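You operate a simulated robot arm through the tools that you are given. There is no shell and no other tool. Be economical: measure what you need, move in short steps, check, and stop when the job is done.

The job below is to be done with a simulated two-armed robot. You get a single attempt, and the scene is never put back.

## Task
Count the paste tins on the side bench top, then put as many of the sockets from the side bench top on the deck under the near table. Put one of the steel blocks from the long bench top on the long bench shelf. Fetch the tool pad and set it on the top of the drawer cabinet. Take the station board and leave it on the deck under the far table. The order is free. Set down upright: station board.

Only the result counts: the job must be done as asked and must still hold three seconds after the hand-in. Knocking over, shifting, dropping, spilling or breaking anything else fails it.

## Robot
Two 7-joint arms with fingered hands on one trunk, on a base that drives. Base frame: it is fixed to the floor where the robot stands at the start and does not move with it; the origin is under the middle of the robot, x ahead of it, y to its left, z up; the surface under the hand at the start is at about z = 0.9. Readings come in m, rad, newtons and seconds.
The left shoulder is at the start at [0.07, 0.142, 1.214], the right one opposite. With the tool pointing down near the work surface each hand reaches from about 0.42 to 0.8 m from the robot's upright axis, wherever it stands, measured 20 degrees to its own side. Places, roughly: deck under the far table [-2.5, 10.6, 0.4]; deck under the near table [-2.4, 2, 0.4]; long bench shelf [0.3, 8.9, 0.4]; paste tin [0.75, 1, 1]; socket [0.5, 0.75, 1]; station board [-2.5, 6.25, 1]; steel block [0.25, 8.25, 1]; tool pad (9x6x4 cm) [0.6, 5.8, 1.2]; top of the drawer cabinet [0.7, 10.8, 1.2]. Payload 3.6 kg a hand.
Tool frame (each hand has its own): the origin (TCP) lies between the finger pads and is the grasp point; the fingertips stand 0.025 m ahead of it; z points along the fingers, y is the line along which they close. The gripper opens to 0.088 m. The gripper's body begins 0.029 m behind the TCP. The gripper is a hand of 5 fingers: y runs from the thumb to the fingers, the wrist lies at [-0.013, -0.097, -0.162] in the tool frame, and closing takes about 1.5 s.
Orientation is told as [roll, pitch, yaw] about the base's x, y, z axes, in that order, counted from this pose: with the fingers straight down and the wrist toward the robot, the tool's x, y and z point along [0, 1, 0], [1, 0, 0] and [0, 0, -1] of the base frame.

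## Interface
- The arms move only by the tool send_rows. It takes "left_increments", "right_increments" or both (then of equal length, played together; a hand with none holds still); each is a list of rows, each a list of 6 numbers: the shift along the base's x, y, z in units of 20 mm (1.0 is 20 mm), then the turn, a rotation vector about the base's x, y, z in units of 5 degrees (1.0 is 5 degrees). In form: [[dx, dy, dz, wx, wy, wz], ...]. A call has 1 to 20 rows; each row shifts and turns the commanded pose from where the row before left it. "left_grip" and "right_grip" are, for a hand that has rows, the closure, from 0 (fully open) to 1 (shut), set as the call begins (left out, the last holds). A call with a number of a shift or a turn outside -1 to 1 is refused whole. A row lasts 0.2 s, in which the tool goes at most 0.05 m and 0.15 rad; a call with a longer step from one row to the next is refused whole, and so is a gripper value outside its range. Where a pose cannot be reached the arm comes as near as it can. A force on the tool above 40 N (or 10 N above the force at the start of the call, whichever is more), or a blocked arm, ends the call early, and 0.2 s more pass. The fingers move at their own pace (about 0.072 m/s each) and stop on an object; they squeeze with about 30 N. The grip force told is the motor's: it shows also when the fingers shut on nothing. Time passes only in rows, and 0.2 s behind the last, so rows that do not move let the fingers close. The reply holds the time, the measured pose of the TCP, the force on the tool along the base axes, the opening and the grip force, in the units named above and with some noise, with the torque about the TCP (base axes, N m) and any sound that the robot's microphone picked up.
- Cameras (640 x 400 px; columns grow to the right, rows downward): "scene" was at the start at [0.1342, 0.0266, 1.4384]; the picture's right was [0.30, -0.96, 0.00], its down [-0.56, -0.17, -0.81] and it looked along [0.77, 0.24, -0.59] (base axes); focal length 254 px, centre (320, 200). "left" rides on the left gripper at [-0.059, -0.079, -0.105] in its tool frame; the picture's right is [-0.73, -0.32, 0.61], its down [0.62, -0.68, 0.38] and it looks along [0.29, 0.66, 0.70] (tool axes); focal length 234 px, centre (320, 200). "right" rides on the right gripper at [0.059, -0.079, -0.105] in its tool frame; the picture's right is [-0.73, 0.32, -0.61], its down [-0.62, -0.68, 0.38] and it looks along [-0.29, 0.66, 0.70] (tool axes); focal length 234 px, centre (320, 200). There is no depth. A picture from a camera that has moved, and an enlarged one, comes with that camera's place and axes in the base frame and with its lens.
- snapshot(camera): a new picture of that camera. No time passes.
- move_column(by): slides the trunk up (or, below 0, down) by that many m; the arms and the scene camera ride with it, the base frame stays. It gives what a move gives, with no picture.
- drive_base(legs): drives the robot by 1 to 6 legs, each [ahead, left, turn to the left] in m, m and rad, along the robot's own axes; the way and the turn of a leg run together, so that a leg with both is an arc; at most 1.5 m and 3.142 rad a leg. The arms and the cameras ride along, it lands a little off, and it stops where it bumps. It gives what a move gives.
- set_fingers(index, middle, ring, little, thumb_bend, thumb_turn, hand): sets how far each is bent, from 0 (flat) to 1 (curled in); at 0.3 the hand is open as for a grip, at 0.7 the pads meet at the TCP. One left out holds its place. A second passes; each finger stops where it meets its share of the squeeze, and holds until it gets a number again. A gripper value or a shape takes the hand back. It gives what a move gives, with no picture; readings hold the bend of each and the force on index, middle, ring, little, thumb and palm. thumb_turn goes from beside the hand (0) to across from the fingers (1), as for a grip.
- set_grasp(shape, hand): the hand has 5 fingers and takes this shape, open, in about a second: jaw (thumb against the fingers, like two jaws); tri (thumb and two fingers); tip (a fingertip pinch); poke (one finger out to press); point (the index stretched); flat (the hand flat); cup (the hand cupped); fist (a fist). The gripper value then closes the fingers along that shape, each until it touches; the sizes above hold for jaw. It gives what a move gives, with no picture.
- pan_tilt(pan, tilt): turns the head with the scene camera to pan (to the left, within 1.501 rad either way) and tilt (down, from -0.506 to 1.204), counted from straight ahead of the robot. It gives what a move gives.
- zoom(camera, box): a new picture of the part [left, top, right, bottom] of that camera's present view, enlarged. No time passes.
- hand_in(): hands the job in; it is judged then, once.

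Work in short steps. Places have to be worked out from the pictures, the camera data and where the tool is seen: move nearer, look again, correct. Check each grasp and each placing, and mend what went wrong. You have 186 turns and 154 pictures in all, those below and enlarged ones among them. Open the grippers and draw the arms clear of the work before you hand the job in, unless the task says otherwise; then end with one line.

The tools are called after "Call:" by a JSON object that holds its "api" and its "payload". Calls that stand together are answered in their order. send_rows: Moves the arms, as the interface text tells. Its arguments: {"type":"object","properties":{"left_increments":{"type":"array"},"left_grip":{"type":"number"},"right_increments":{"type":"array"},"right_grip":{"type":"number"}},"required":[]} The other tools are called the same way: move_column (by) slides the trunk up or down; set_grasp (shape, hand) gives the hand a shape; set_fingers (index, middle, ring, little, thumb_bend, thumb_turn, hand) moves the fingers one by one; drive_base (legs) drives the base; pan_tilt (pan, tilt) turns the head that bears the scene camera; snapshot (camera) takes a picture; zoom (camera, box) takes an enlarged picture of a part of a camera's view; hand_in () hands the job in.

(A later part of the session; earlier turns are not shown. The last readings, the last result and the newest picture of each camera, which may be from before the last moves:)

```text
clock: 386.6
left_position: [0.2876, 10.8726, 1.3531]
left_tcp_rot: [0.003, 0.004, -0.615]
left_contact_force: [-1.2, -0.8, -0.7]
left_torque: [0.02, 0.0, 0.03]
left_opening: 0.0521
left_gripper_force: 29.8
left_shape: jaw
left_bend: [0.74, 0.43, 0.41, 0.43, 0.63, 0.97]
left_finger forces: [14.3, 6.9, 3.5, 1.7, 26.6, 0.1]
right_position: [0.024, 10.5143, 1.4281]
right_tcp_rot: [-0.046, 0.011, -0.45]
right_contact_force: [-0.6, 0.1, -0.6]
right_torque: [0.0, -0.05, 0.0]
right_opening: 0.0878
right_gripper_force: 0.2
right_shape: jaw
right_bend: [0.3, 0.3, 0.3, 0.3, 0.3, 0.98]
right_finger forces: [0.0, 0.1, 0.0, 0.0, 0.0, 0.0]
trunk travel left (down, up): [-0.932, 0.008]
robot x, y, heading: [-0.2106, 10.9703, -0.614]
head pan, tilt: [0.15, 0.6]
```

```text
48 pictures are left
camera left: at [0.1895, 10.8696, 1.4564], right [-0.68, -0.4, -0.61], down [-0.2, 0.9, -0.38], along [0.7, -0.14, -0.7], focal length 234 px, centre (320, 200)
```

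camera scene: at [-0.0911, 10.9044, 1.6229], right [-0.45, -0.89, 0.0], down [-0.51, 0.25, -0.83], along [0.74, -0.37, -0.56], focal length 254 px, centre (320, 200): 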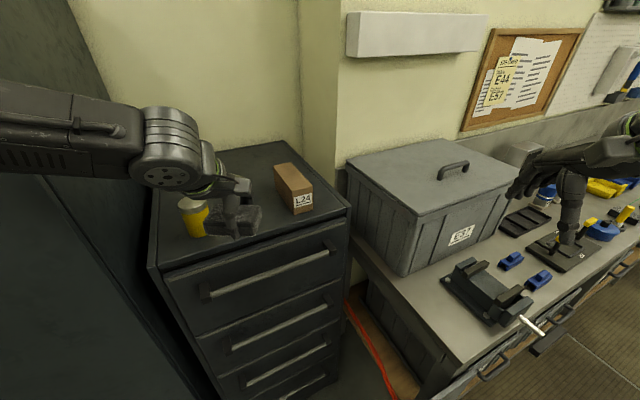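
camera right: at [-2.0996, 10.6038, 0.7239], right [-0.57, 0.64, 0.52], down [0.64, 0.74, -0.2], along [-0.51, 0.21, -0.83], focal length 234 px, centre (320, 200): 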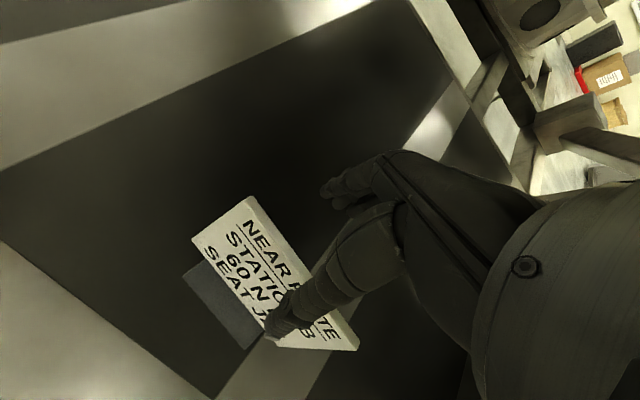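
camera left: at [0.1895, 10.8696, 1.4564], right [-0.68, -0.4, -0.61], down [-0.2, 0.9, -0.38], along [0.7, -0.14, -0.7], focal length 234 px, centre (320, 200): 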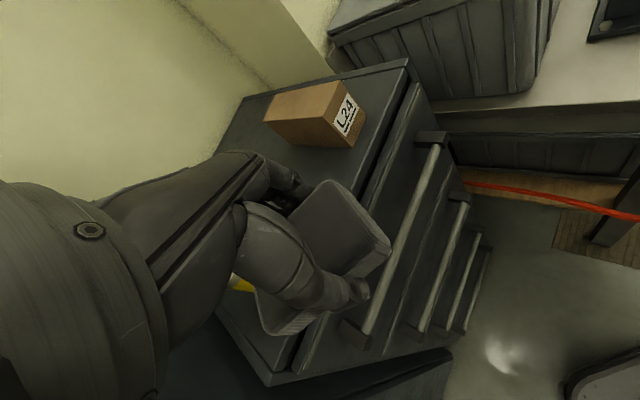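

Triangulation gives the cabinet top at z ≈ 1.197 with its front edge at x ≈ 0.40; the gap between box (y < 10.72) and can (y > 10.93) centres on y ≈ 10.82. I drive 0.1 m ahead and move the pad over the gap.

Call:
{"api": "drive_base", "payload": {"legs": [[0.1, 0, 0]]}}

Call:
{"api": "send_rows", "payload": {"left_increments": [[0.9, 0, -0.2, 0, 0, 0], [0.9, 0, -0.2, 0, 0, 0], [0.9, 0, -0.2, 0, 0, 0], [0.9, 0, -0.2, 0, 0, 0], [0.9, 0, -0.2, 0, 0, 0], [0.7, 0, -0.2, 0, 0, 0]]}}

Call:
{"api": "snapshot", "payload": {"camera": "scene"}}

Call:
{"api": "snapshot", "payload": {"camera": "left"}}

```text
clock: 387.8
left_position: [0.3659, 10.8164, 1.3553]
left_tcp_rot: [0.003, -0.003, -0.617]
left_contact_force: [0.3, 1.3, 0.0]
left_torque: [-0.03, 0.0, 0.0]
left_opening: 0.0518
left_gripper_force: 29.7
left_shape: jaw
left_bend: [0.74, 0.43, 0.41, 0.43, 0.63, 0.97]
left_finger forces: [14.3, 7.0, 3.5, 1.8, 26.7, 0.0]
right_position: [0.1006, 10.4591, 1.4321]
right_tcp_rot: [-0.046, 0.006, -0.45]
right_contact_force: [-0.5, -0.1, 0.7]
right_torque: [-0.02, -0.05, 0.03]
right_opening: 0.0876
right_gripper_force: 0.1
right_shape: jaw
right_bend: [0.3, 0.3, 0.3, 0.3, 0.3, 0.98]
right_finger forces: [0.0, 0.0, 0.0, 0.1, 0.1, 0.0]
trunk travel left (down, up): [-0.932, 0.008]
robot x, y, heading: [-0.1269, 10.9149, -0.613]
head pan, tilt: [0.15, 0.6]
```

```text
clock: 389.2
left_position: [0.4772, 10.8138, 1.3263]
left_tcp_rot: [0.004, 0.003, -0.618]
left_contact_force: [-1.2, 0.0, -1.0]
left_torque: [0.0, 0.02, 0.0]
left_opening: 0.0519
left_gripper_force: 29.8
left_shape: jaw
left_bend: [0.74, 0.43, 0.41, 0.43, 0.63, 0.97]
left_finger forces: [14.3, 7.0, 3.5, 1.8, 26.6, 0.0]
right_position: [0.1069, 10.4542, 1.4291]
right_tcp_rot: [-0.046, 0.01, -0.452]
right_contact_force: [-0.1, -0.4, -1.0]
right_torque: [-0.04, -0.01, 0.01]
right_opening: 0.0882
right_gripper_force: 0.0
right_shape: jaw
right_bend: [0.3, 0.3, 0.3, 0.3, 0.3, 0.98]
right_finger forces: [0.0, 0.0, 0.0, 0.0, 0.1, 0.0]
trunk travel left (down, up): [-0.932, 0.008]
robot x, y, heading: [-0.1256, 10.9134, -0.613]
head pan, tilt: [0.15, 0.6]
```

```text
47 pictures are left
camera scene: at [-0.0068, 10.8454, 1.6228], right [-0.45, -0.89, 0.0], down [-0.51, 0.25, -0.82], along [0.74, -0.37, -0.57], focal length 254 px, centre (320, 200)
```

scene: 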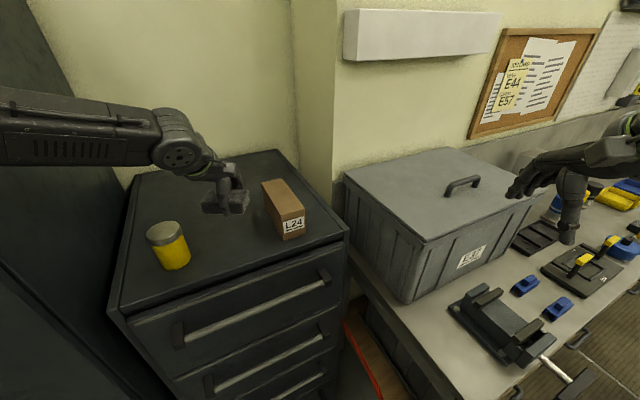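

```text
46 pictures are left
camera left: at [0.3778, 10.8113, 1.431], right [-0.68, -0.4, -0.61], down [-0.2, 0.9, -0.38], along [0.7, -0.14, -0.7], focal length 234 px, centre (320, 200)
```

left: 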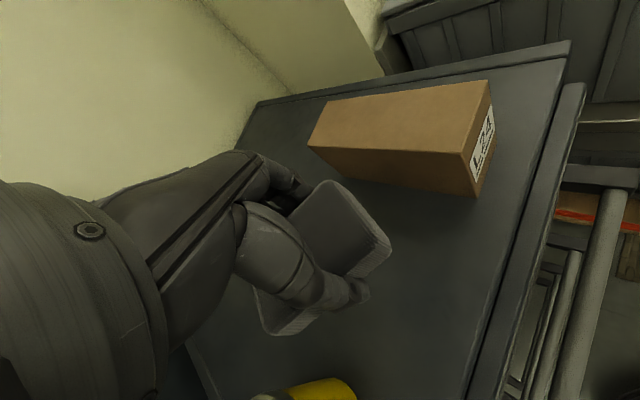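

The spot beneath the pad is clear between the box and the can. I lower to just above the surface, then creep to contact.

Call:
{"api": "send_rows", "payload": {"left_increments": [[0, 0, -1, 0, 0, 0], [0, 0, -1, 0, 0, 0], [0, 0, -1, 0, 0, 0], [0, 0, -1, 0, 0, 0]]}}

Call:
{"api": "send_rows", "payload": {"left_increments": [[0, 0, -0.25, 0, 0, 0], [0, 0, -0.2, 0, 0, 0], [0, 0, -0.1, 0, 0, 0]]}}

Call:
{"api": "snapshot", "payload": {"camera": "left"}}

```text
clock: 390.2
left_position: [0.4766, 10.8108, 1.2471]
left_tcp_rot: [0.004, 0.004, -0.615]
left_contact_force: [-0.1, 0.9, -0.7]
left_torque: [0.03, -0.04, -0.01]
left_opening: 0.0514
left_gripper_force: 30.0
left_shape: jaw
left_bend: [0.74, 0.43, 0.41, 0.43, 0.63, 0.97]
left_finger forces: [14.3, 7.0, 3.5, 1.7, 26.7, 0.0]
right_position: [0.1076, 10.4557, 1.4292]
right_tcp_rot: [-0.047, 0.012, -0.453]
right_contact_force: [0.0, -0.9, -0.5]
right_torque: [-0.02, 0.01, 0.0]
right_opening: 0.0878
right_gripper_force: 0.0
right_shape: jaw
right_bend: [0.3, 0.3, 0.3, 0.3, 0.3, 0.98]
right_finger forces: [0.0, 0.1, 0.1, 0.1, 0.0, 0.0]
trunk travel left (down, up): [-0.932, 0.008]
robot x, y, heading: [-0.1278, 10.9118, -0.616]
head pan, tilt: [0.15, 0.6]
```

```text
clock: 391.0
left_position: [0.4757, 10.8108, 1.2369]
left_tcp_rot: [0.003, 0.003, -0.614]
left_contact_force: [0.1, 0.5, -0.3]
left_torque: [0.0, 0.0, 0.03]
left_opening: 0.0516
left_gripper_force: 30.5
left_shape: jaw
left_bend: [0.74, 0.43, 0.41, 0.43, 0.63, 0.97]
left_finger forces: [14.4, 6.9, 3.5, 1.8, 26.7, 0.1]
right_position: [0.1067, 10.4554, 1.4293]
right_tcp_rot: [-0.044, 0.011, -0.453]
right_contact_force: [-0.4, -0.1, 0.5]
right_torque: [-0.02, 0.02, 0.02]
right_opening: 0.0876
right_gripper_force: 0.1
right_shape: jaw
right_bend: [0.3, 0.3, 0.3, 0.3, 0.3, 0.98]
right_finger forces: [0.0, 0.1, 0.1, 0.1, 0.0, 0.1]
trunk travel left (down, up): [-0.932, 0.008]
robot x, y, heading: [-0.1291, 10.9157, -0.611]
head pan, tilt: [0.15, 0.6]
```

```text
45 pictures are left
camera left: at [0.378, 10.8092, 1.3404], right [-0.68, -0.4, -0.61], down [-0.2, 0.9, -0.38], along [0.7, -0.14, -0.7], focal length 234 px, centre (320, 200)
```

left: 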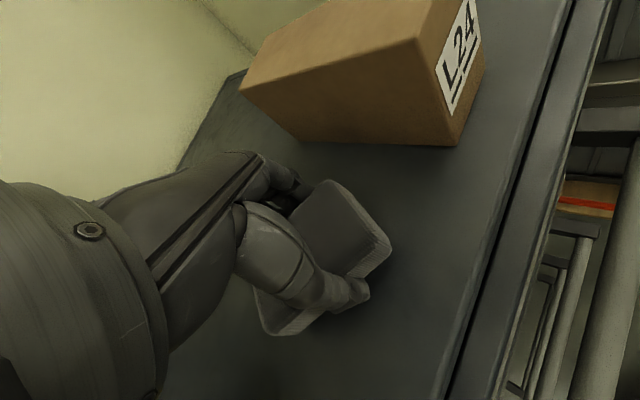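

Not in contact yet; I creep down further.

Call:
{"api": "send_rows", "payload": {"left_increments": [[0, 0, -0.12, 0, 0, 0], [0, 0, -0.12, 0, 0, 0], [0, 0, 0, 0, 0, 0]]}}

Call:
{"api": "send_rows", "payload": {"left_increments": [[0, 0, -0.12, 0, 0, 0], [0, 0, -0.1, 0, 0, 0], [0, 0, 0, 0, 0, 0]]}}

```text
clock: 391.8
left_position: [0.4773, 10.8126, 1.2317]
left_tcp_rot: [0.005, 0.004, -0.617]
left_contact_force: [-0.2, -0.7, -0.3]
left_torque: [-0.01, 0.03, 0.01]
left_opening: 0.0517
left_gripper_force: 29.7
left_shape: jaw
left_bend: [0.74, 0.43, 0.41, 0.43, 0.63, 0.97]
left_finger forces: [14.4, 6.9, 3.5, 1.8, 26.7, 0.0]
right_position: [0.1059, 10.4557, 1.4298]
right_tcp_rot: [-0.045, 0.01, -0.451]
right_contact_force: [0.2, 0.7, 1.1]
right_torque: [-0.02, -0.03, 0.01]
right_opening: 0.088
right_gripper_force: 0.0
right_shape: jaw
right_bend: [0.3, 0.3, 0.3, 0.3, 0.3, 0.98]
right_finger forces: [0.0, 0.1, 0.1, 0.1, 0.0, 0.0]
trunk travel left (down, up): [-0.932, 0.008]
robot x, y, heading: [-0.129, 10.914, -0.618]
head pan, tilt: [0.15, 0.6]
```

```text
clock: 392.6
left_position: [0.4758, 10.8118, 1.2291]
left_tcp_rot: [0.003, 0.003, -0.616]
left_contact_force: [0.5, 0.0, -0.8]
left_torque: [-0.01, -0.02, -0.01]
left_opening: 0.0516
left_gripper_force: 29.7
left_shape: jaw
left_bend: [0.74, 0.43, 0.41, 0.43, 0.63, 0.97]
left_finger forces: [14.4, 7.0, 3.5, 1.8, 26.7, 0.0]
right_position: [0.1067, 10.455, 1.4289]
right_tcp_rot: [-0.044, 0.009, -0.452]
right_contact_force: [0.3, -0.2, -0.2]
right_torque: [0.0, -0.03, -0.01]
right_opening: 0.0881
right_gripper_force: 0.0
right_shape: jaw
right_bend: [0.3, 0.3, 0.3, 0.3, 0.3, 0.98]
right_finger forces: [0.0, 0.0, 0.0, 0.0, 0.0, 0.1]
trunk travel left (down, up): [-0.932, 0.008]
robot x, y, heading: [-0.1274, 10.912, -0.613]
head pan, tilt: [0.15, 0.6]
```

Call:
{"api": "send_rows", "payload": {"left_increments": [[0, 0, -0.15, 0, 0, 0], [0, 0, -0.15, 0, 0, 0], [0, 0, 0, 0, 0, 0]]}}

Call:
{"api": "send_rows", "payload": {"left_increments": [[0, 0, -0.12, 0, 0, 0], [0, 0, -0.12, 0, 0, 0], [0, 0, 0, 0, 0, 0]]}}

Call:
{"api": "zoom", "payload": {"camera": "scene", "box": [130, 130, 330, 270]}}

```text
clock: 393.4
left_position: [0.473, 10.8125, 1.2252]
left_tcp_rot: [0.005, -0.003, -0.616]
left_contact_force: [8.1, 0.0, 30.2]
left_torque: [0.02, -0.32, -0.02]
left_opening: 0.0513
left_gripper_force: 29.9
left_shape: jaw
left_bend: [0.29, 0.42, 0.4, 0.43, 0.64, 0.98]
left_finger forces: [17.4, 9.4, 4.5, 2.6, 26.9, 0.1]
right_position: [0.105, 10.4555, 1.431]
right_tcp_rot: [-0.045, 0.008, -0.451]
right_contact_force: [-0.9, -0.1, -0.5]
right_torque: [0.01, 0.01, -0.01]
right_opening: 0.0879
right_gripper_force: 0.1
right_shape: jaw
right_bend: [0.3, 0.3, 0.3, 0.3, 0.3, 0.98]
right_finger forces: [0.1, 0.0, 0.0, 0.0, 0.1, 0.1]
trunk travel left (down, up): [-0.932, 0.008]
robot x, y, heading: [-0.1252, 10.9113, -0.612]
head pan, tilt: [0.15, 0.6]
```

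```text
clock: 393.8
left_position: [0.4745, 10.8135, 1.2267]
left_tcp_rot: [0.003, -0.008, -0.616]
left_contact_force: [-1.4, 3.1, 20.1]
left_torque: [0.09, 0.1, -0.06]
left_opening: 0.0511
left_gripper_force: 29.9
left_shape: jaw
left_bend: [0.74, 0.42, 0.4, 0.42, 0.64, 0.98]
left_finger forces: [15.0, 7.8, 3.6, 1.8, 30.8, 0.0]
right_position: [0.1039, 10.4566, 1.4296]
right_tcp_rot: [-0.045, 0.007, -0.453]
right_contact_force: [-0.7, 0.1, 0.2]
right_torque: [-0.03, 0.02, 0.01]
right_opening: 0.0876
right_gripper_force: 0.0
right_shape: jaw
right_bend: [0.3, 0.3, 0.3, 0.3, 0.3, 0.98]
right_finger forces: [0.0, 0.0, 0.1, 0.0, 0.0, 0.1]
trunk travel left (down, up): [-0.932, 0.008]
robot x, y, heading: [-0.127, 10.9137, -0.611]
head pan, tilt: [0.15, 0.6]
stopped in row 1 (left hand): the force on the tool passed its limit at 43 N (the readings are from after the stop); the commanded pose is now the measured one
```

```text
2.86 times, centred on (230, 200) of scene
camera zoom: at [-0.0109, 10.8475, 1.6229], right [-0.45, -0.89, 0.0], down [-0.5, 0.25, -0.83], along [0.74, -0.37, -0.56], focal length 724 px, centre (577, 200)
```

zoom: 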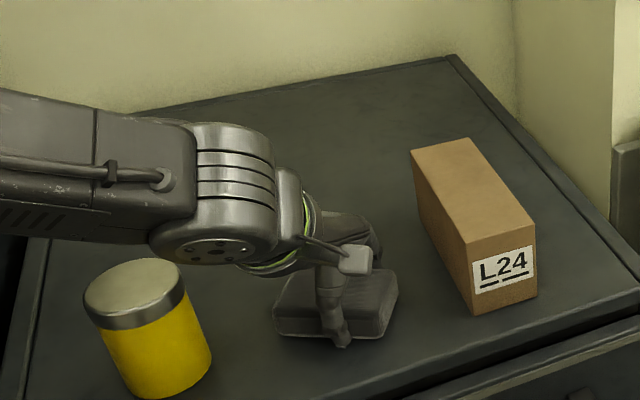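

The pad is down on the cabinet top, well clear of the can and box. I open the hand and lift off.

Call:
{"api": "send_rows", "payload": {"left_increments": [[0, 0, 0.1, 0, 0, 0], [0, 0, 0, 0, 0, 0], [0, 0, 0, 0, 0, 0], [0, 0, 0, 0, 0, 0], [0, 0, 0, 0, 0, 0], [0, 0, 0, 0, 0, 0], [0, 0, 0, 0, 0, 0]], "left_grip": 0}}

Call:
{"api": "send_rows", "payload": {"left_increments": [[0, 0, 0.4, 0, 0, 0], [0, 0, 0.7, 0, 0, 0], [0, 0, 1, 0, 0, 0], [0, 0, 1, 0, 0, 0], [0, 0, 1, 0, 0, 0], [0, 0, 1, 0, 0, 0], [0, 0, 1, 0, 0, 0]]}}

Call:
{"api": "snapshot", "payload": {"camera": "left"}}

```text
clock: 395.4
left_position: [0.4761, 10.8125, 1.2248]
left_tcp_rot: [0.003, -0.003, -0.616]
left_contact_force: [-0.8, 0.6, 1.3]
left_torque: [-0.04, -0.06, 0.02]
left_opening: 0.0873
left_gripper_force: 0.1
left_shape: jaw
left_bend: [0.3, 0.3, 0.3, 0.3, 0.3, 0.98]
left_finger forces: [0.0, 1.4, 0.1, 0.0, 0.0, 0.1]
right_position: [0.1064, 10.4555, 1.4286]
right_tcp_rot: [-0.046, 0.01, -0.452]
right_contact_force: [0.4, 0.1, 0.0]
right_torque: [0.01, -0.05, 0.03]
right_opening: 0.0877
right_gripper_force: 0.1
right_shape: jaw
right_bend: [0.3, 0.3, 0.3, 0.3, 0.3, 0.98]
right_finger forces: [0.0, 0.0, 0.0, 0.1, 0.0, 0.0]
trunk travel left (down, up): [-0.932, 0.008]
robot x, y, heading: [-0.1282, 10.916, -0.615]
head pan, tilt: [0.15, 0.6]
```

```text
clock: 397.0
left_position: [0.4749, 10.8113, 1.3473]
left_tcp_rot: [0.005, -0.001, -0.617]
left_contact_force: [-0.1, 0.7, -0.2]
left_torque: [-0.01, 0.01, 0.03]
left_opening: 0.0876
left_gripper_force: 0.0
left_shape: jaw
left_bend: [0.3, 0.3, 0.3, 0.3, 0.3, 0.98]
left_finger forces: [0.1, 0.0, 0.0, 0.1, 0.1, 0.1]
right_position: [0.1061, 10.4562, 1.4293]
right_tcp_rot: [-0.046, 0.01, -0.453]
right_contact_force: [-0.9, -0.1, 0.1]
right_torque: [-0.01, -0.01, -0.02]
right_opening: 0.0879
right_gripper_force: 0.0
right_shape: jaw
right_bend: [0.3, 0.3, 0.3, 0.3, 0.3, 0.98]
right_finger forces: [0.0, 0.0, 0.0, 0.1, 0.0, 0.1]
trunk travel left (down, up): [-0.932, 0.008]
robot x, y, heading: [-0.1281, 10.9103, -0.619]
head pan, tilt: [0.15, 0.6]
```

```text
43 pictures are left
camera left: at [0.3759, 10.8084, 1.4509], right [-0.68, -0.4, -0.61], down [-0.19, 0.9, -0.38], along [0.71, -0.14, -0.69], focal length 234 px, centre (320, 200)
```

left: 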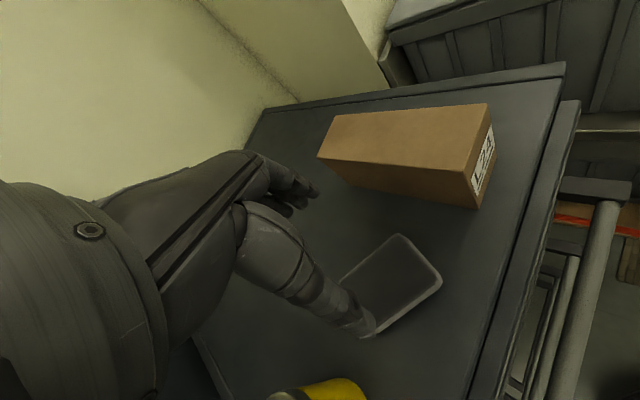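

The pad is set down. I pull the hand back, back away from the cabinet, and drive along the aisle to the long bench near y ≈ 8.25.

Call:
{"api": "send_rows", "payload": {"left_increments": [[-1, 0, 0, 0, 0, 0], [-1, 0, 0, 0, 0, 0], [-1, 0, 0, 0, 0, 0], [-1, 0, 0, 0, 0, 0], [-1, 0.2, 0, 0, 0, 0], [-1, 0.2, 0, 0, 0, 0]]}}

Call:
{"api": "drive_base", "payload": {"legs": [[-0.3, 0, 0], [0, 0, 0.613], [-0.52, 0, 0], [0, -1.4, 0], [0, -1.35, 0]]}}

Call:
{"api": "pan_tilt", "payload": {"pan": 0.0, "tilt": 0.4}}

Call:
{"api": "snapshot", "payload": {"camera": "scene"}}

```text
clock: 398.4
left_position: [0.3554, 10.8187, 1.3501]
left_tcp_rot: [0.003, -0.006, -0.615]
left_contact_force: [-0.2, 0.0, 0.0]
left_torque: [0.0, -0.02, 0.03]
left_opening: 0.0877
left_gripper_force: 0.0
left_shape: jaw
left_bend: [0.3, 0.3, 0.3, 0.3, 0.3, 0.98]
left_finger forces: [0.1, 0.0, 0.0, 0.0, 0.0, 0.0]
right_position: [0.1061, 10.4554, 1.4297]
right_tcp_rot: [-0.044, 0.011, -0.451]
right_contact_force: [0.1, -0.3, -0.6]
right_torque: [0.01, -0.01, 0.02]
right_opening: 0.0879
right_gripper_force: 0.0
right_shape: jaw
right_bend: [0.3, 0.3, 0.3, 0.3, 0.3, 0.98]
right_finger forces: [0.0, 0.1, 0.0, 0.1, 0.0, 0.1]
trunk travel left (down, up): [-0.932, 0.008]
robot x, y, heading: [-0.1284, 10.9171, -0.614]
head pan, tilt: [0.15, 0.6]
```

```text
clock: 417.8
left_position: [-0.5761, 8.508, 1.35]
left_tcp_rot: [0.003, -0.001, -0.078]
left_contact_force: [0.2, 0.6, 0.5]
left_torque: [0.0, 0.02, -0.01]
left_opening: 0.0876
left_gripper_force: 0.0
left_shape: jaw
left_bend: [0.3, 0.3, 0.3, 0.3, 0.3, 0.98]
left_finger forces: [0.0, 0.0, 0.0, 0.1, 0.0, 0.0]
right_position: [-0.6031, 8.0685, 1.4296]
right_tcp_rot: [-0.046, 0.011, 0.085]
right_contact_force: [-0.1, 0.3, -0.4]
right_torque: [-0.01, 0.0, -0.01]
right_opening: 0.0876
right_gripper_force: 0.1
right_shape: jaw
right_bend: [0.3, 0.3, 0.3, 0.3, 0.3, 0.98]
right_finger forces: [0.0, 0.0, 0.0, 0.0, 0.0, 0.0]
trunk travel left (down, up): [-0.932, 0.008]
robot x, y, heading: [-1.0364, 8.3361, -0.075]
head pan, tilt: [0.15, 0.6]
```

```text
clock: 418.5
left_position: [-0.5744, 8.5078, 1.3489]
left_tcp_rot: [0.005, -0.004, -0.075]
left_contact_force: [-0.6, 0.5, -0.3]
left_torque: [0.01, 0.0, -0.02]
left_opening: 0.0876
left_gripper_force: 0.1
left_shape: jaw
left_bend: [0.3, 0.3, 0.3, 0.3, 0.3, 0.98]
left_finger forces: [0.1, 0.0, 0.0, 0.0, 0.1, 0.0]
right_position: [-0.6037, 8.0665, 1.4294]
right_tcp_rot: [-0.046, 0.011, 0.087]
right_contact_force: [-0.6, -0.5, -0.2]
right_torque: [-0.04, 0.0, 0.01]
right_opening: 0.0877
right_gripper_force: 0.1
right_shape: jaw
right_bend: [0.3, 0.3, 0.3, 0.3, 0.3, 0.98]
right_finger forces: [0.0, 0.0, 0.0, 0.1, 0.0, 0.0]
trunk travel left (down, up): [-0.932, 0.008]
robot x, y, heading: [-1.0385, 8.3375, -0.074]
head pan, tilt: [0.0, 0.4]
```

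```text
42 pictures are left
camera scene: at [-0.897, 8.33, 1.641], right [-0.07, -1.0, 0.0], down [-0.39, 0.03, -0.92], along [0.92, -0.07, -0.39], focal length 254 px, centre (320, 200)
```

scene: 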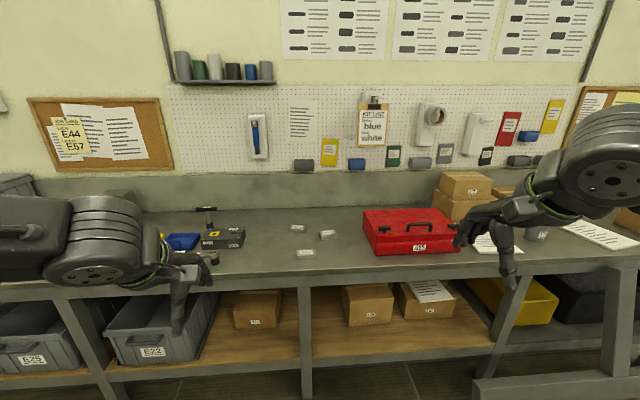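

Three small steel blocks lie on the bench: about (0.147, 8.32), (0.33, 8.20) and (0.40, 8.36). I zoom to see them and the shelf beneath.

Call:
{"api": "zoom", "payload": {"camera": "scene", "box": [200, 200, 360, 380]}}

```text
2.22 times, centred on (280, 290) of scene
camera zoom: at [-0.897, 8.33, 1.641], right [-0.07, -1.0, 0.0], down [-0.39, 0.03, -0.92], along [0.92, -0.07, -0.39], focal length 564 px, centre (409, 0)
```

zoom: 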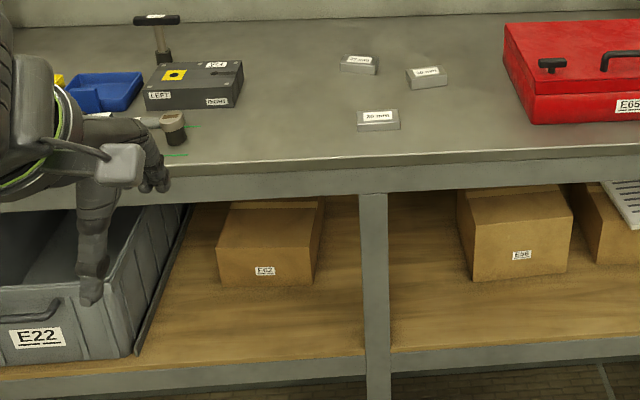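

The blocks are about 9×5×2 cm. I lower the trunk to working height and drive up for the nearest block with the right hand.

Call:
{"api": "move_column", "payload": {"by": -0.18}}

Call:
{"api": "drive_base", "payload": {"legs": [[0, 0, 0.074], [0, 0.15, 0], [0.64, 0, 0]]}}

Call:
{"api": "pan_tilt", "payload": {"pan": -0.2, "tilt": 0.75}}

Call:
{"api": "snapshot", "payload": {"camera": "scene"}}

Call:
{"api": "snapshot", "payload": {"camera": "right"}}

```text
clock: 420.5
left_position: [-0.5756, 8.5067, 1.1696]
left_tcp_rot: [0.004, -0.003, -0.076]
left_contact_force: [0.0, 0.5, 0.6]
left_torque: [-0.02, 0.01, -0.02]
left_opening: 0.0877
left_gripper_force: 0.0
left_shape: jaw
left_bend: [0.3, 0.3, 0.3, 0.3, 0.3, 0.98]
left_finger forces: [0.0, 0.1, 0.0, 0.1, 0.0, 0.0]
right_position: [-0.6041, 8.0681, 1.25]
right_tcp_rot: [-0.046, 0.01, 0.086]
right_contact_force: [0.2, 0.8, 0.3]
right_torque: [0.02, 0.01, -0.02]
right_opening: 0.0878
right_gripper_force: 0.0
right_shape: jaw
right_bend: [0.3, 0.3, 0.3, 0.3, 0.3, 0.98]
right_finger forces: [0.0, 0.1, 0.0, 0.1, 0.1, 0.0]
trunk travel left (down, up): [-0.752, 0.188]
robot x, y, heading: [-1.0383, 8.3408, -0.077]
head pan, tilt: [0.0, 0.4]
```

```text
clock: 425.6
left_position: [0.0614, 8.6929, 1.1704]
left_tcp_rot: [0.004, -0.005, 0.002]
left_contact_force: [-0.3, -0.2, 0.6]
left_torque: [0.01, 0.01, -0.01]
left_opening: 0.0879
left_gripper_force: 0.0
left_shape: jaw
left_bend: [0.3, 0.3, 0.3, 0.3, 0.3, 0.98]
left_finger forces: [0.0, 0.0, 0.0, 0.0, 0.0, 0.0]
right_position: [0.0691, 8.2516, 1.2511]
right_tcp_rot: [-0.046, 0.009, 0.165]
right_contact_force: [0.6, 0.7, 0.5]
right_torque: [0.02, -0.01, 0.02]
right_opening: 0.0879
right_gripper_force: 0.1
right_shape: jaw
right_bend: [0.3, 0.3, 0.3, 0.3, 0.3, 0.98]
right_finger forces: [0.0, 0.0, 0.0, 0.0, 0.1, 0.0]
trunk travel left (down, up): [-0.752, 0.188]
robot x, y, heading: [-0.3878, 8.4892, 0.007]
head pan, tilt: [0.0, 0.4]
```

```text
clock: 426.4
left_position: [0.0626, 8.6922, 1.1696]
left_tcp_rot: [0.003, -0.002, 0.001]
left_contact_force: [-0.1, -0.3, 0.0]
left_torque: [0.01, 0.03, 0.01]
left_opening: 0.0877
left_gripper_force: 0.1
left_shape: jaw
left_bend: [0.3, 0.3, 0.3, 0.3, 0.3, 0.98]
left_finger forces: [0.0, 0.1, 0.1, 0.0, 0.0, 0.1]
right_position: [0.0696, 8.2508, 1.2482]
right_tcp_rot: [-0.045, 0.011, 0.164]
right_contact_force: [0.3, 0.7, 0.8]
right_torque: [0.01, 0.01, 0.02]
right_opening: 0.0877
right_gripper_force: 0.0
right_shape: jaw
right_bend: [0.3, 0.3, 0.3, 0.3, 0.3, 0.98]
right_finger forces: [0.0, 0.1, 0.0, 0.0, 0.1, 0.0]
trunk travel left (down, up): [-0.752, 0.188]
robot x, y, heading: [-0.3886, 8.4905, 0.003]
head pan, tilt: [-0.201, 0.75]
```

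```text
40 pictures are left
camera scene: at [-0.2545, 8.4741, 1.433], right [-0.2, -0.98, 0.0], down [-0.67, 0.13, -0.73], along [0.72, -0.14, -0.68], focal length 254 px, centre (320, 200)
```

scene: 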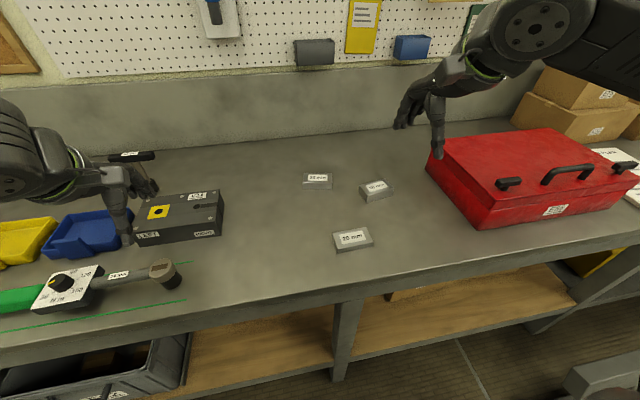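

```text
39 pictures are left
camera right: at [-0.0175, 8.301, 1.352], right [0.44, -0.63, 0.64], down [-0.57, -0.74, -0.35], along [0.69, -0.21, -0.69], focal length 234 px, centre (320, 200)
```

right: 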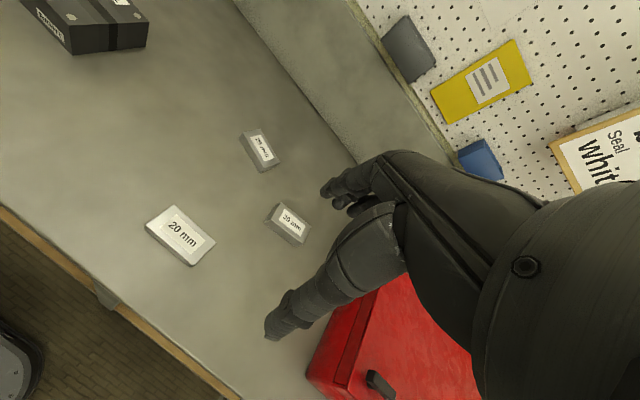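

The 20 mm block spans x 0.10–0.155, y 8.27–8.36, aligned with the axes. I level the right hand and bring it above the block.

Call:
{"api": "send_rows", "payload": {"right_increments": [[0.26, 0.36, -0.98, 0.047, 0, -0.171], [0.26, 0.36, -0.98, 0.047, 0, -0.171], [0.26, 0.36, -0.98, 0.047, 0, -0.171], [0.26, 0.36, -0.98, 0.047, 0, -0.171], [0.26, 0.36, -0.98, 0.047, 0, -0.171], [0.26, 0.36, -0.98, 0.047, 0, -0.171], [0.26, 0.36, -0.98, 0.047, 0, -0.171], [0.26, 0.36, -0.98, 0.047, 0, -0.171], [0.26, 0.36, -0.98, 0.047, 0, -0.171], [0.26, 0.36, -0.98, 0.047, 0, -0.171], [0.26, 0.36, -0.98, 0.047, 0, -0.171]]}}

Call:
{"api": "snapshot", "payload": {"camera": "right"}}

```text
clock: 428.8
left_position: [0.064, 8.6923, 1.1692]
left_tcp_rot: [0.005, -0.001, 0.001]
left_contact_force: [-0.7, 0.5, -0.1]
left_torque: [-0.01, 0.02, 0.01]
left_opening: 0.0876
left_gripper_force: 0.1
left_shape: jaw
left_bend: [0.3, 0.3, 0.3, 0.3, 0.3, 0.98]
left_finger forces: [0.0, 0.1, 0.0, 0.1, 0.1, 0.1]
right_position: [0.1262, 8.3312, 1.0317]
right_tcp_rot: [-0.002, 0.006, 0.001]
right_contact_force: [0.0, 0.0, -0.1]
right_torque: [0.01, -0.01, -0.03]
right_opening: 0.0877
right_gripper_force: 0.0
right_shape: jaw
right_bend: [0.3, 0.3, 0.3, 0.3, 0.3, 0.98]
right_finger forces: [0.0, 0.0, 0.0, 0.1, 0.1, 0.0]
trunk travel left (down, up): [-0.752, 0.188]
robot x, y, heading: [-0.3885, 8.4939, 0.005]
head pan, tilt: [-0.201, 0.75]
```

```text
38 pictures are left
camera right: at [0.048, 8.39, 1.1376], right [0.33, -0.73, 0.61], down [-0.68, -0.62, -0.38], along [0.65, -0.29, -0.7], focal length 234 px, centre (320, 200)
```

right: 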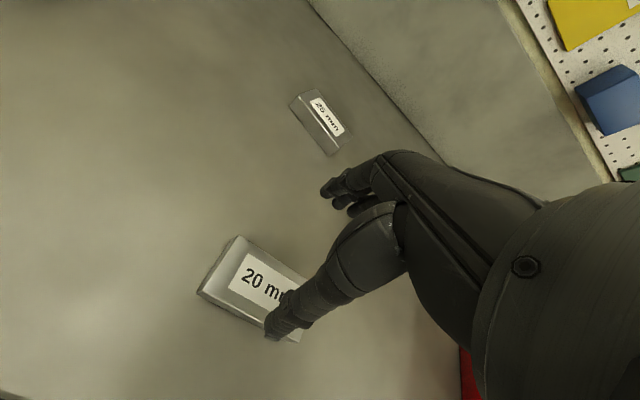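

The block's left edge runs x 0.09–0.145 at y 8.36; I shift back 8 mm and descend close to the bench.

Call:
{"api": "send_rows", "payload": {"right_increments": [[-0.2, 0, -0.9, 0, 0, 0], [-0.2, 0, -0.9, 0, 0, 0], [0, 0, -0.9, 0, 0, 0], [0, 0, -0.9, 0, 0, 0], [0, 0, -0.8, 0, 0, 0]]}}

Call:
{"api": "send_rows", "payload": {"right_increments": [[0, 0, -0.3, 0, 0, 0], [0, 0, -0.3, 0, 0, 0]]}}

Call:
{"api": "snapshot", "payload": {"camera": "right"}}

```text
clock: 430.0
left_position: [0.0544, 8.6934, 1.173]
left_tcp_rot: [0.002, -0.009, 0.001]
left_contact_force: [-0.1, -0.1, -0.2]
left_torque: [-0.02, -0.01, 0.03]
left_opening: 0.0877
left_gripper_force: 0.0
left_shape: jaw
left_bend: [0.3, 0.3, 0.3, 0.3, 0.3, 0.98]
left_finger forces: [0.1, 0.1, 0.0, 0.0, 0.1, 0.1]
right_position: [0.1165, 8.3324, 0.9528]
right_tcp_rot: [0.002, -0.009, -0.001]
right_contact_force: [3.2, -1.9, 38.4]
right_torque: [-0.25, -0.39, -0.09]
right_opening: 0.0842
right_gripper_force: 0.0
right_shape: jaw
right_bend: [0.29, 0.3, 0.3, 0.3, 0.32, 0.98]
right_finger forces: [0.6, 20.3, 0.0, 0.0, 17.8, 0.0]
trunk travel left (down, up): [-0.752, 0.188]
robot x, y, heading: [-0.3865, 8.4897, 0.002]
head pan, tilt: [-0.201, 0.75]
```

```text
clock: 430.3
left_position: [0.0588, 8.6935, 1.1697]
left_tcp_rot: [0.004, -0.006, -0.001]
left_contact_force: [0.5, -0.5, 0.0]
left_torque: [0.02, 0.0, -0.02]
left_opening: 0.0877
left_gripper_force: 0.2
left_shape: jaw
left_bend: [0.3, 0.3, 0.3, 0.3, 0.3, 0.98]
left_finger forces: [0.0, 0.1, 0.0, 0.0, 0.0, 0.0]
right_position: [0.1206, 8.3322, 0.9518]
right_tcp_rot: [0.004, -0.021, -0.001]
right_contact_force: [-3.3, -0.5, 35.4]
right_torque: [-0.19, -1.0, -0.12]
right_opening: 0.085
right_gripper_force: 0.1
right_shape: jaw
right_bend: [0.3, 0.3, 0.3, 0.3, 0.27, 0.98]
right_finger forces: [1.5, 26.9, 0.0, 0.1, 7.5, 0.1]
trunk travel left (down, up): [-0.752, 0.188]
robot x, y, heading: [-0.3902, 8.4886, 0.004]
head pan, tilt: [-0.201, 0.75]
stopped in row 1 (right hand): the force on the tool passed its limit at 56 N (the readings are from after the stop); the commanded pose is now the measured one
```

```text
37 pictures are left
camera right: at [0.0392, 8.3897, 1.0557], right [0.31, -0.73, 0.61], down [-0.67, -0.62, -0.4], along [0.67, -0.29, -0.68], focal length 234 px, centre (320, 200)
```

right: 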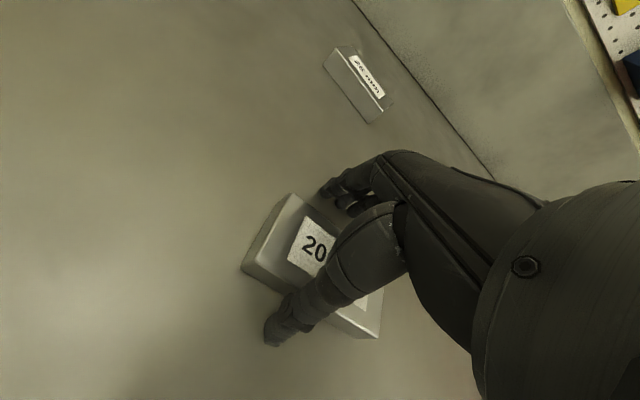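

The bench surface here is about z 0.927, higher than assumed; both thumb and finger rest on it, straddling the block. I lift 7 mm, shift 1 cm back to centre on the block and close.

Call:
{"api": "send_rows", "payload": {"right_increments": [[0, 0, 0.4, 0, 0, 0], [-0.5, 0, 0, 0, 0, 0], [0, 0, 0, 0, 0, 0]]}}

Call:
{"api": "send_rows", "payload": {"right_increments": [[0, 0, 0, 0, 0, 0], [0, 0, 0, 0, 0, 0], [0, 0, 0, 0, 0, 0], [0, 0, 0, 0, 0, 0], [0, 0, 0, 0, 0, 0], [0, 0, 0, 0, 0, 0], [0, 0, 0, 0, 0, 0], [0, 0, 0, 0, 0, 0]], "right_grip": 1}}

Call:
{"api": "snapshot", "payload": {"camera": "right"}}

```text
clock: 431.1
left_position: [0.0608, 8.6938, 1.1674]
left_tcp_rot: [0.004, -0.002, 0.0]
left_contact_force: [0.3, 0.5, 0.3]
left_torque: [-0.01, 0.0, -0.01]
left_opening: 0.0876
left_gripper_force: 0.0
left_shape: jaw
left_bend: [0.3, 0.3, 0.3, 0.3, 0.3, 0.98]
left_finger forces: [0.1, 0.1, 0.0, 0.0, 0.1, 0.0]
right_position: [0.1128, 8.3318, 0.9532]
right_tcp_rot: [0.002, -0.006, 0.0]
right_contact_force: [2.6, 0.6, 5.7]
right_torque: [-0.03, -0.24, 0.03]
right_opening: 0.0871
right_gripper_force: 0.1
right_shape: jaw
right_bend: [0.3, 0.28, 0.3, 0.3, 0.31, 0.98]
right_finger forces: [0.2, 4.5, 0.0, 0.1, 1.4, 0.0]
trunk travel left (down, up): [-0.752, 0.188]
robot x, y, heading: [-0.388, 8.4919, 0.0]
head pan, tilt: [-0.201, 0.75]
```

```text
clock: 432.9
left_position: [0.0604, 8.6928, 1.1687]
left_tcp_rot: [0.002, -0.005, 0.001]
left_contact_force: [-0.3, -0.8, 0.0]
left_torque: [-0.01, 0.02, -0.02]
left_opening: 0.0877
left_gripper_force: 0.1
left_shape: jaw
left_bend: [0.3, 0.3, 0.3, 0.3, 0.3, 0.98]
left_finger forces: [0.1, 0.0, 0.0, 0.0, 0.0, 0.1]
right_position: [0.1107, 8.3325, 0.9564]
right_tcp_rot: [0.002, -0.011, 0.001]
right_contact_force: [-1.1, -1.1, 24.6]
right_torque: [0.04, 0.87, 0.11]
right_opening: 0.044
right_gripper_force: 30.0
right_shape: jaw
right_bend: [0.74, 0.45, 0.42, 0.42, 0.68, 1.0]
right_finger forces: [14.9, 7.0, 3.9, 1.8, 52.0, 0.1]
trunk travel left (down, up): [-0.752, 0.188]
robot x, y, heading: [-0.3834, 8.4927, -0.001]
head pan, tilt: [-0.201, 0.75]
```

```text
36 pictures are left
camera right: at [0.0308, 8.3902, 1.0604], right [0.32, -0.73, 0.61], down [-0.68, -0.62, -0.39], along [0.66, -0.29, -0.69], focal length 234 px, centre (320, 200)
```

right: 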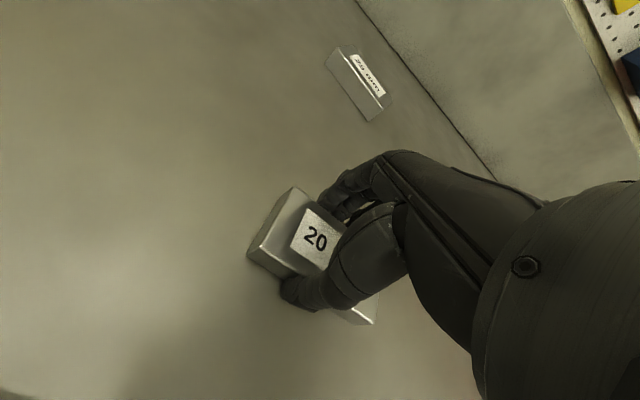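

The block is gripped across its short side (thumb still pressing the bench). I lift gently and check.

Call:
{"api": "send_rows", "payload": {"right_increments": [[0, 0, 0.2, 0, 0, 0], [0, 0, 0.4, 0, 0, 0], [0, 0, 0.8, 0, 0, 0], [0, 0, 1, 0, 0, 0], [0, 0, 1, 0, 0, 0], [0, 0, 1, 0, 0, 0], [0, 0, 1, 0, 0, 0]]}}

Call:
{"api": "snapshot", "payload": {"camera": "right"}}

```text
clock: 434.5
left_position: [0.0632, 8.6925, 1.1668]
left_tcp_rot: [0.005, -0.001, 0.0]
left_contact_force: [-0.4, -0.5, 0.2]
left_torque: [-0.03, -0.03, -0.02]
left_opening: 0.0878
left_gripper_force: 0.1
left_shape: jaw
left_bend: [0.3, 0.3, 0.3, 0.3, 0.3, 0.98]
left_finger forces: [0.0, 0.0, 0.0, 0.0, 0.0, 0.0]
right_position: [0.1135, 8.3315, 1.0601]
right_tcp_rot: [0.0, -0.004, 0.001]
right_contact_force: [0.6, -0.8, -6.9]
right_torque: [0.08, -0.01, -0.01]
right_opening: 0.0439
right_gripper_force: 29.6
right_shape: jaw
right_bend: [0.74, 0.45, 0.43, 0.46, 0.69, 0.99]
right_finger forces: [17.2, 6.5, 3.8, 0.1, 27.7, 0.0]
trunk travel left (down, up): [-0.752, 0.188]
robot x, y, heading: [-0.3859, 8.4881, 0.002]
head pan, tilt: [-0.201, 0.75]
```

```text
35 pictures are left
camera right: at [0.0331, 8.3888, 1.1647], right [0.32, -0.73, 0.61], down [-0.68, -0.62, -0.39], along [0.66, -0.29, -0.69], focal length 234 px, centre (320, 200)
```

right: 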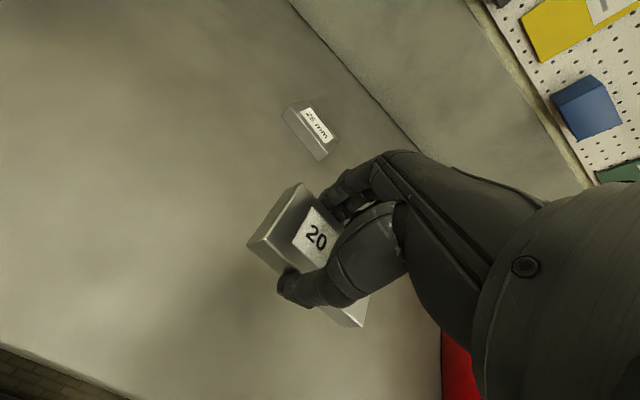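

The block is held (≈0.7 kg). I back away from the bench, shift left, lower the trunk and look at the shelf.

Call:
{"api": "drive_base", "payload": {"legs": [[-0.55, 0, 0], [0, 0.2, 0]]}}

Call:
{"api": "move_column", "payload": {"by": -0.4}}

Call:
{"api": "pan_tilt", "payload": {"pan": -0.1, "tilt": 0.45}}

Call:
{"api": "snapshot", "payload": {"camera": "scene"}}

```text
clock: 438.8
left_position: [-0.4815, 8.8834, 1.1658]
left_tcp_rot: [0.006, -0.002, 0.003]
left_contact_force: [0.7, 0.0, 0.4]
left_torque: [0.03, -0.01, 0.0]
left_opening: 0.0878
left_gripper_force: 0.1
left_shape: jaw
left_bend: [0.3, 0.3, 0.3, 0.3, 0.3, 0.98]
left_finger forces: [0.0, 0.0, 0.0, 0.1, 0.1, 0.0]
right_position: [-0.4312, 8.5235, 1.0572]
right_tcp_rot: [0.005, -0.006, 0.005]
right_contact_force: [0.3, 0.6, -7.2]
right_torque: [0.14, -0.01, 0.02]
right_opening: 0.0436
right_gripper_force: 29.7
right_shape: jaw
right_bend: [0.74, 0.45, 0.43, 0.46, 0.69, 0.99]
right_finger forces: [17.2, 6.6, 3.8, 0.0, 27.6, 0.0]
trunk travel left (down, up): [-0.752, 0.188]
robot x, y, heading: [-0.9317, 8.6843, 0.004]
head pan, tilt: [-0.201, 0.75]
```

```text
clock: 442.7
left_position: [-0.4824, 8.885, 0.7662]
left_tcp_rot: [0.004, -0.002, 0.004]
left_contact_force: [-0.9, -0.3, 0.1]
left_torque: [-0.01, 0.0, 0.02]
left_opening: 0.0877
left_gripper_force: 0.1
left_shape: jaw
left_bend: [0.3, 0.3, 0.3, 0.3, 0.3, 0.98]
left_finger forces: [0.0, 0.1, 0.1, 0.0, 0.1, 0.0]
right_position: [-0.4321, 8.5244, 0.6576]
right_tcp_rot: [0.001, -0.006, 0.004]
right_contact_force: [1.2, -0.3, -6.9]
right_torque: [0.11, -0.02, 0.01]
right_opening: 0.0435
right_gripper_force: 30.0
right_shape: jaw
right_bend: [0.74, 0.45, 0.43, 0.46, 0.69, 0.99]
right_finger forces: [17.3, 6.7, 3.7, 0.0, 27.6, 0.0]
trunk travel left (down, up): [-0.352, 0.588]
robot x, y, heading: [-0.9314, 8.6819, 0.005]
head pan, tilt: [-0.201, 0.75]
```

```text
clock: 443.5
left_position: [-0.4828, 8.8859, 0.7657]
left_tcp_rot: [0.005, -0.002, 0.003]
left_contact_force: [0.3, -0.4, -0.2]
left_torque: [0.01, 0.0, -0.01]
left_opening: 0.0878
left_gripper_force: 0.0
left_shape: jaw
left_bend: [0.3, 0.3, 0.3, 0.3, 0.3, 0.98]
left_finger forces: [0.0, 0.0, 0.0, 0.0, 0.0, 0.1]
right_position: [-0.4332, 8.5239, 0.6588]
right_tcp_rot: [0.002, -0.006, 0.004]
right_contact_force: [-0.2, -0.1, -6.9]
right_torque: [0.08, 0.0, -0.01]
right_opening: 0.0435
right_gripper_force: 29.7
right_shape: jaw
right_bend: [0.74, 0.45, 0.43, 0.46, 0.69, 0.99]
right_finger forces: [17.3, 6.8, 3.8, 0.0, 27.6, 0.1]
trunk travel left (down, up): [-0.352, 0.588]
robot x, y, heading: [-0.9296, 8.6812, -0.001]
head pan, tilt: [-0.099, 0.45]
```

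```text
34 pictures are left
camera scene: at [-0.7893, 8.6738, 1.0562], right [-0.09, -1.0, 0.0], down [-0.43, 0.04, -0.9], along [0.9, -0.08, -0.44], focal length 254 px, centre (320, 200)
```

scene: 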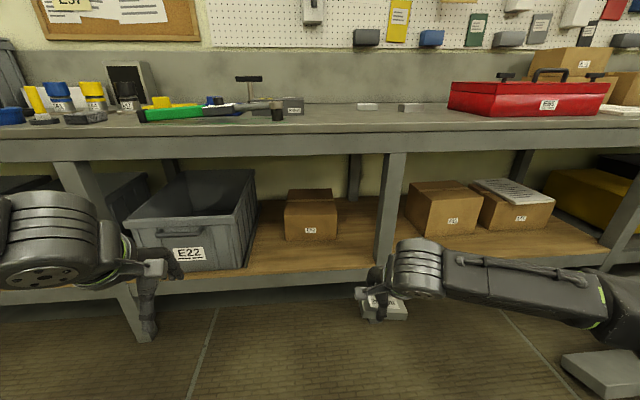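

The shelf is at z ≈ 0.38 with free space in front of box E82 (x ≈ -0.03…0.2, y 8.38–8.88). I lower another 0.2 m, shift the right hand 4 cm left and drive in part-way, keeping the left hand short of the bin.

Call:
{"api": "move_column", "payload": {"by": -0.2}}

Call:
{"api": "send_rows", "payload": {"right_increments": [[0, 0.6, 0.3, 0, 0, 0], [0, 0.6, 0.3, 0, 0, 0], [0, 0.6, 0, 0, 0, 0]], "left_increments": [[-0.5, 0, 0.5, 0, 0, 0], [-0.5, 0, 0.5, 0, 0, 0], [-0.5, 0, 0.5, 0, 0, 0]]}}

Call:
{"api": "drive_base", "payload": {"legs": [[0.36, 0, 0]]}}

Call:
{"api": "snapshot", "payload": {"camera": "scene"}}

Call:
{"api": "snapshot", "payload": {"camera": "right"}}

```text
clock: 445.6
left_position: [-0.4833, 8.8855, 0.5666]
left_tcp_rot: [0.004, -0.003, 0.003]
left_contact_force: [0.3, 0.1, -0.8]
left_torque: [0.0, -0.01, 0.0]
left_opening: 0.0875
left_gripper_force: 0.1
left_shape: jaw
left_bend: [0.3, 0.3, 0.3, 0.3, 0.3, 0.98]
left_finger forces: [0.0, 0.0, 0.1, 0.1, 0.1, 0.0]
right_position: [-0.4312, 8.5242, 0.4587]
right_tcp_rot: [0.001, -0.007, 0.003]
right_contact_force: [-0.1, -0.2, -6.6]
right_torque: [0.1, 0.0, 0.01]
right_opening: 0.0438
right_gripper_force: 29.7
right_shape: jaw
right_bend: [0.74, 0.45, 0.43, 0.46, 0.69, 0.99]
right_finger forces: [17.2, 6.6, 3.8, 0.1, 27.5, 0.0]
trunk travel left (down, up): [-0.152, 0.788]
robot x, y, heading: [-0.9315, 8.6832, 0.006]
head pan, tilt: [-0.099, 0.45]
```

```text
clock: 446.4
left_position: [-0.5121, 8.8852, 0.5964]
left_tcp_rot: [0.005, -0.001, 0.006]
left_contact_force: [-0.2, 0.3, 0.2]
left_torque: [0.01, 0.01, 0.0]
left_opening: 0.0878
left_gripper_force: 0.0
left_shape: jaw
left_bend: [0.3, 0.3, 0.3, 0.3, 0.3, 0.98]
left_finger forces: [0.1, 0.1, 0.1, 0.0, 0.1, 0.0]
right_position: [-0.4314, 8.5603, 0.4696]
right_tcp_rot: [0.001, -0.006, 0.003]
right_contact_force: [1.2, 0.1, -7.3]
right_torque: [0.06, -0.01, 0.03]
right_opening: 0.0434
right_gripper_force: 29.9
right_shape: jaw
right_bend: [0.74, 0.45, 0.43, 0.46, 0.69, 0.99]
right_finger forces: [17.2, 6.6, 3.8, 0.0, 27.5, 0.0]
trunk travel left (down, up): [-0.152, 0.788]
robot x, y, heading: [-0.9313, 8.6797, 0.005]
head pan, tilt: [-0.099, 0.45]
```

```text
clock: 448.8
left_position: [-0.139, 8.8855, 0.5979]
left_tcp_rot: [0.004, -0.002, -0.003]
left_contact_force: [-0.8, 0.0, 0.0]
left_torque: [0.03, -0.02, -0.04]
left_opening: 0.0878
left_gripper_force: 0.0
left_shape: jaw
left_bend: [0.3, 0.3, 0.3, 0.3, 0.3, 0.98]
left_finger forces: [0.1, 0.0, 0.0, 0.0, 0.1, 0.0]
right_position: [-0.0586, 8.5585, 0.4706]
right_tcp_rot: [0.003, -0.006, -0.003]
right_contact_force: [0.2, 0.4, -6.8]
right_torque: [0.05, 0.0, 0.0]
right_opening: 0.0436
right_gripper_force: 29.5
right_shape: jaw
right_bend: [0.74, 0.45, 0.43, 0.46, 0.69, 0.99]
right_finger forces: [17.1, 6.6, 3.8, 0.0, 27.6, 0.0]
trunk travel left (down, up): [-0.152, 0.788]
robot x, y, heading: [-0.56, 8.6841, -0.001]
head pan, tilt: [-0.099, 0.45]
```

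```text
33 pictures are left
camera scene: at [-0.4171, 8.6743, 0.8592], right [-0.1, -1.0, 0.0], down [-0.43, 0.04, -0.9], along [0.9, -0.09, -0.44], focal length 254 px, centre (320, 200)
```

scene: 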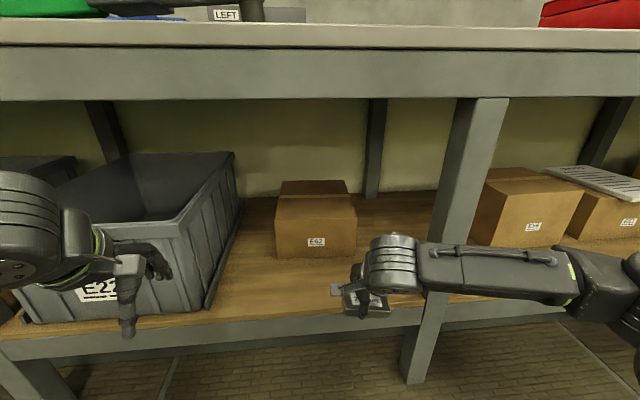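

```text
32 pictures are left
camera right: at [-0.1397, 8.6165, 0.5765], right [0.32, -0.73, 0.61], down [-0.68, -0.62, -0.39], along [0.66, -0.29, -0.69], focal length 234 px, centre (320, 200)
```

right: 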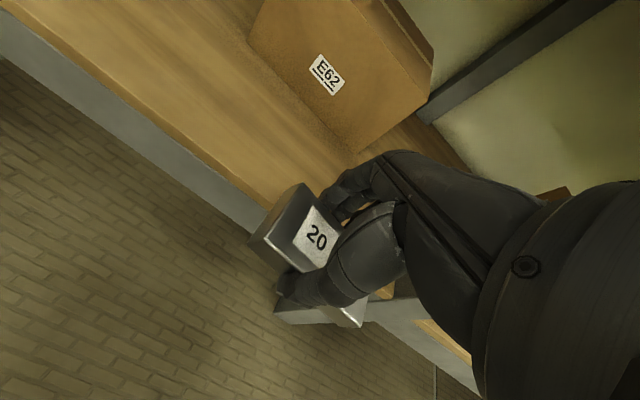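

The forearm lies nearly parallel to the bench near the post at y ≈ 8.36, so I shift the base 0.15 m left before reaching in.

Call:
{"api": "drive_base", "payload": {"legs": [[0, 0.15, 0]]}}

Call:
{"api": "send_rows", "payload": {"right_increments": [[1, 0, 0, 0, 0, 0], [1, 0, 0, 0, 0, 0], [1, 0, 0, 0, 0, 0], [1, 0, 0, 0, 0, 0]]}}

Call:
{"api": "snapshot", "payload": {"camera": "scene"}}

```text
clock: 450.2
left_position: [-0.1378, 9.0356, 0.5966]
left_tcp_rot: [0.003, -0.002, -0.005]
left_contact_force: [-0.4, 0.5, 0.0]
left_torque: [-0.02, -0.03, -0.01]
left_opening: 0.088
left_gripper_force: 0.0
left_shape: jaw
left_bend: [0.3, 0.3, 0.3, 0.3, 0.3, 0.98]
left_finger forces: [0.0, 0.0, 0.0, 0.1, 0.1, 0.1]
right_position: [-0.0613, 8.7092, 0.4693]
right_tcp_rot: [0.001, -0.005, -0.007]
right_contact_force: [0.8, -0.2, -6.3]
right_torque: [0.11, -0.02, 0.0]
right_opening: 0.0437
right_gripper_force: 30.3
right_shape: jaw
right_bend: [0.74, 0.45, 0.43, 0.46, 0.69, 0.99]
right_finger forces: [17.2, 6.8, 3.8, 0.0, 27.7, 0.1]
trunk travel left (down, up): [-0.152, 0.788]
robot x, y, heading: [-0.5551, 8.836, -0.002]
head pan, tilt: [-0.099, 0.45]
```

```text
clock: 451.2
left_position: [-0.1385, 9.0361, 0.5935]
left_tcp_rot: [0.004, -0.001, -0.005]
left_contact_force: [-0.1, 0.1, 0.8]
left_torque: [-0.01, -0.01, -0.01]
left_opening: 0.0879
left_gripper_force: 0.2
left_shape: jaw
left_bend: [0.3, 0.3, 0.3, 0.3, 0.3, 0.98]
left_finger forces: [0.0, 0.1, 0.1, 0.0, 0.1, 0.0]
right_position: [0.0192, 8.7111, 0.4666]
right_tcp_rot: [0.002, -0.005, -0.005]
right_contact_force: [0.2, 0.0, -6.3]
right_torque: [0.08, -0.02, -0.02]
right_opening: 0.0435
right_gripper_force: 29.7
right_shape: jaw
right_bend: [0.74, 0.45, 0.43, 0.46, 0.69, 0.99]
right_finger forces: [17.2, 6.7, 3.7, 0.1, 27.7, 0.0]
trunk travel left (down, up): [-0.152, 0.788]
robot x, y, heading: [-0.5538, 8.832, -0.001]
head pan, tilt: [-0.099, 0.45]
```

```text
31 pictures are left
camera scene: at [-0.4169, 8.8262, 0.8592], right [-0.1, -0.99, 0.0], down [-0.43, 0.04, -0.9], along [0.9, -0.09, -0.44], focal length 254 px, centre (320, 200)
```

scene: 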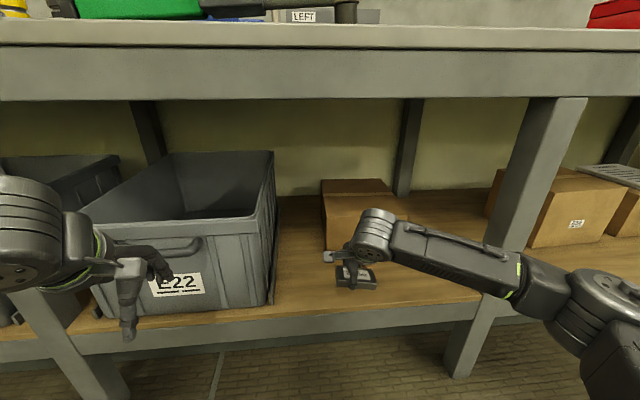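

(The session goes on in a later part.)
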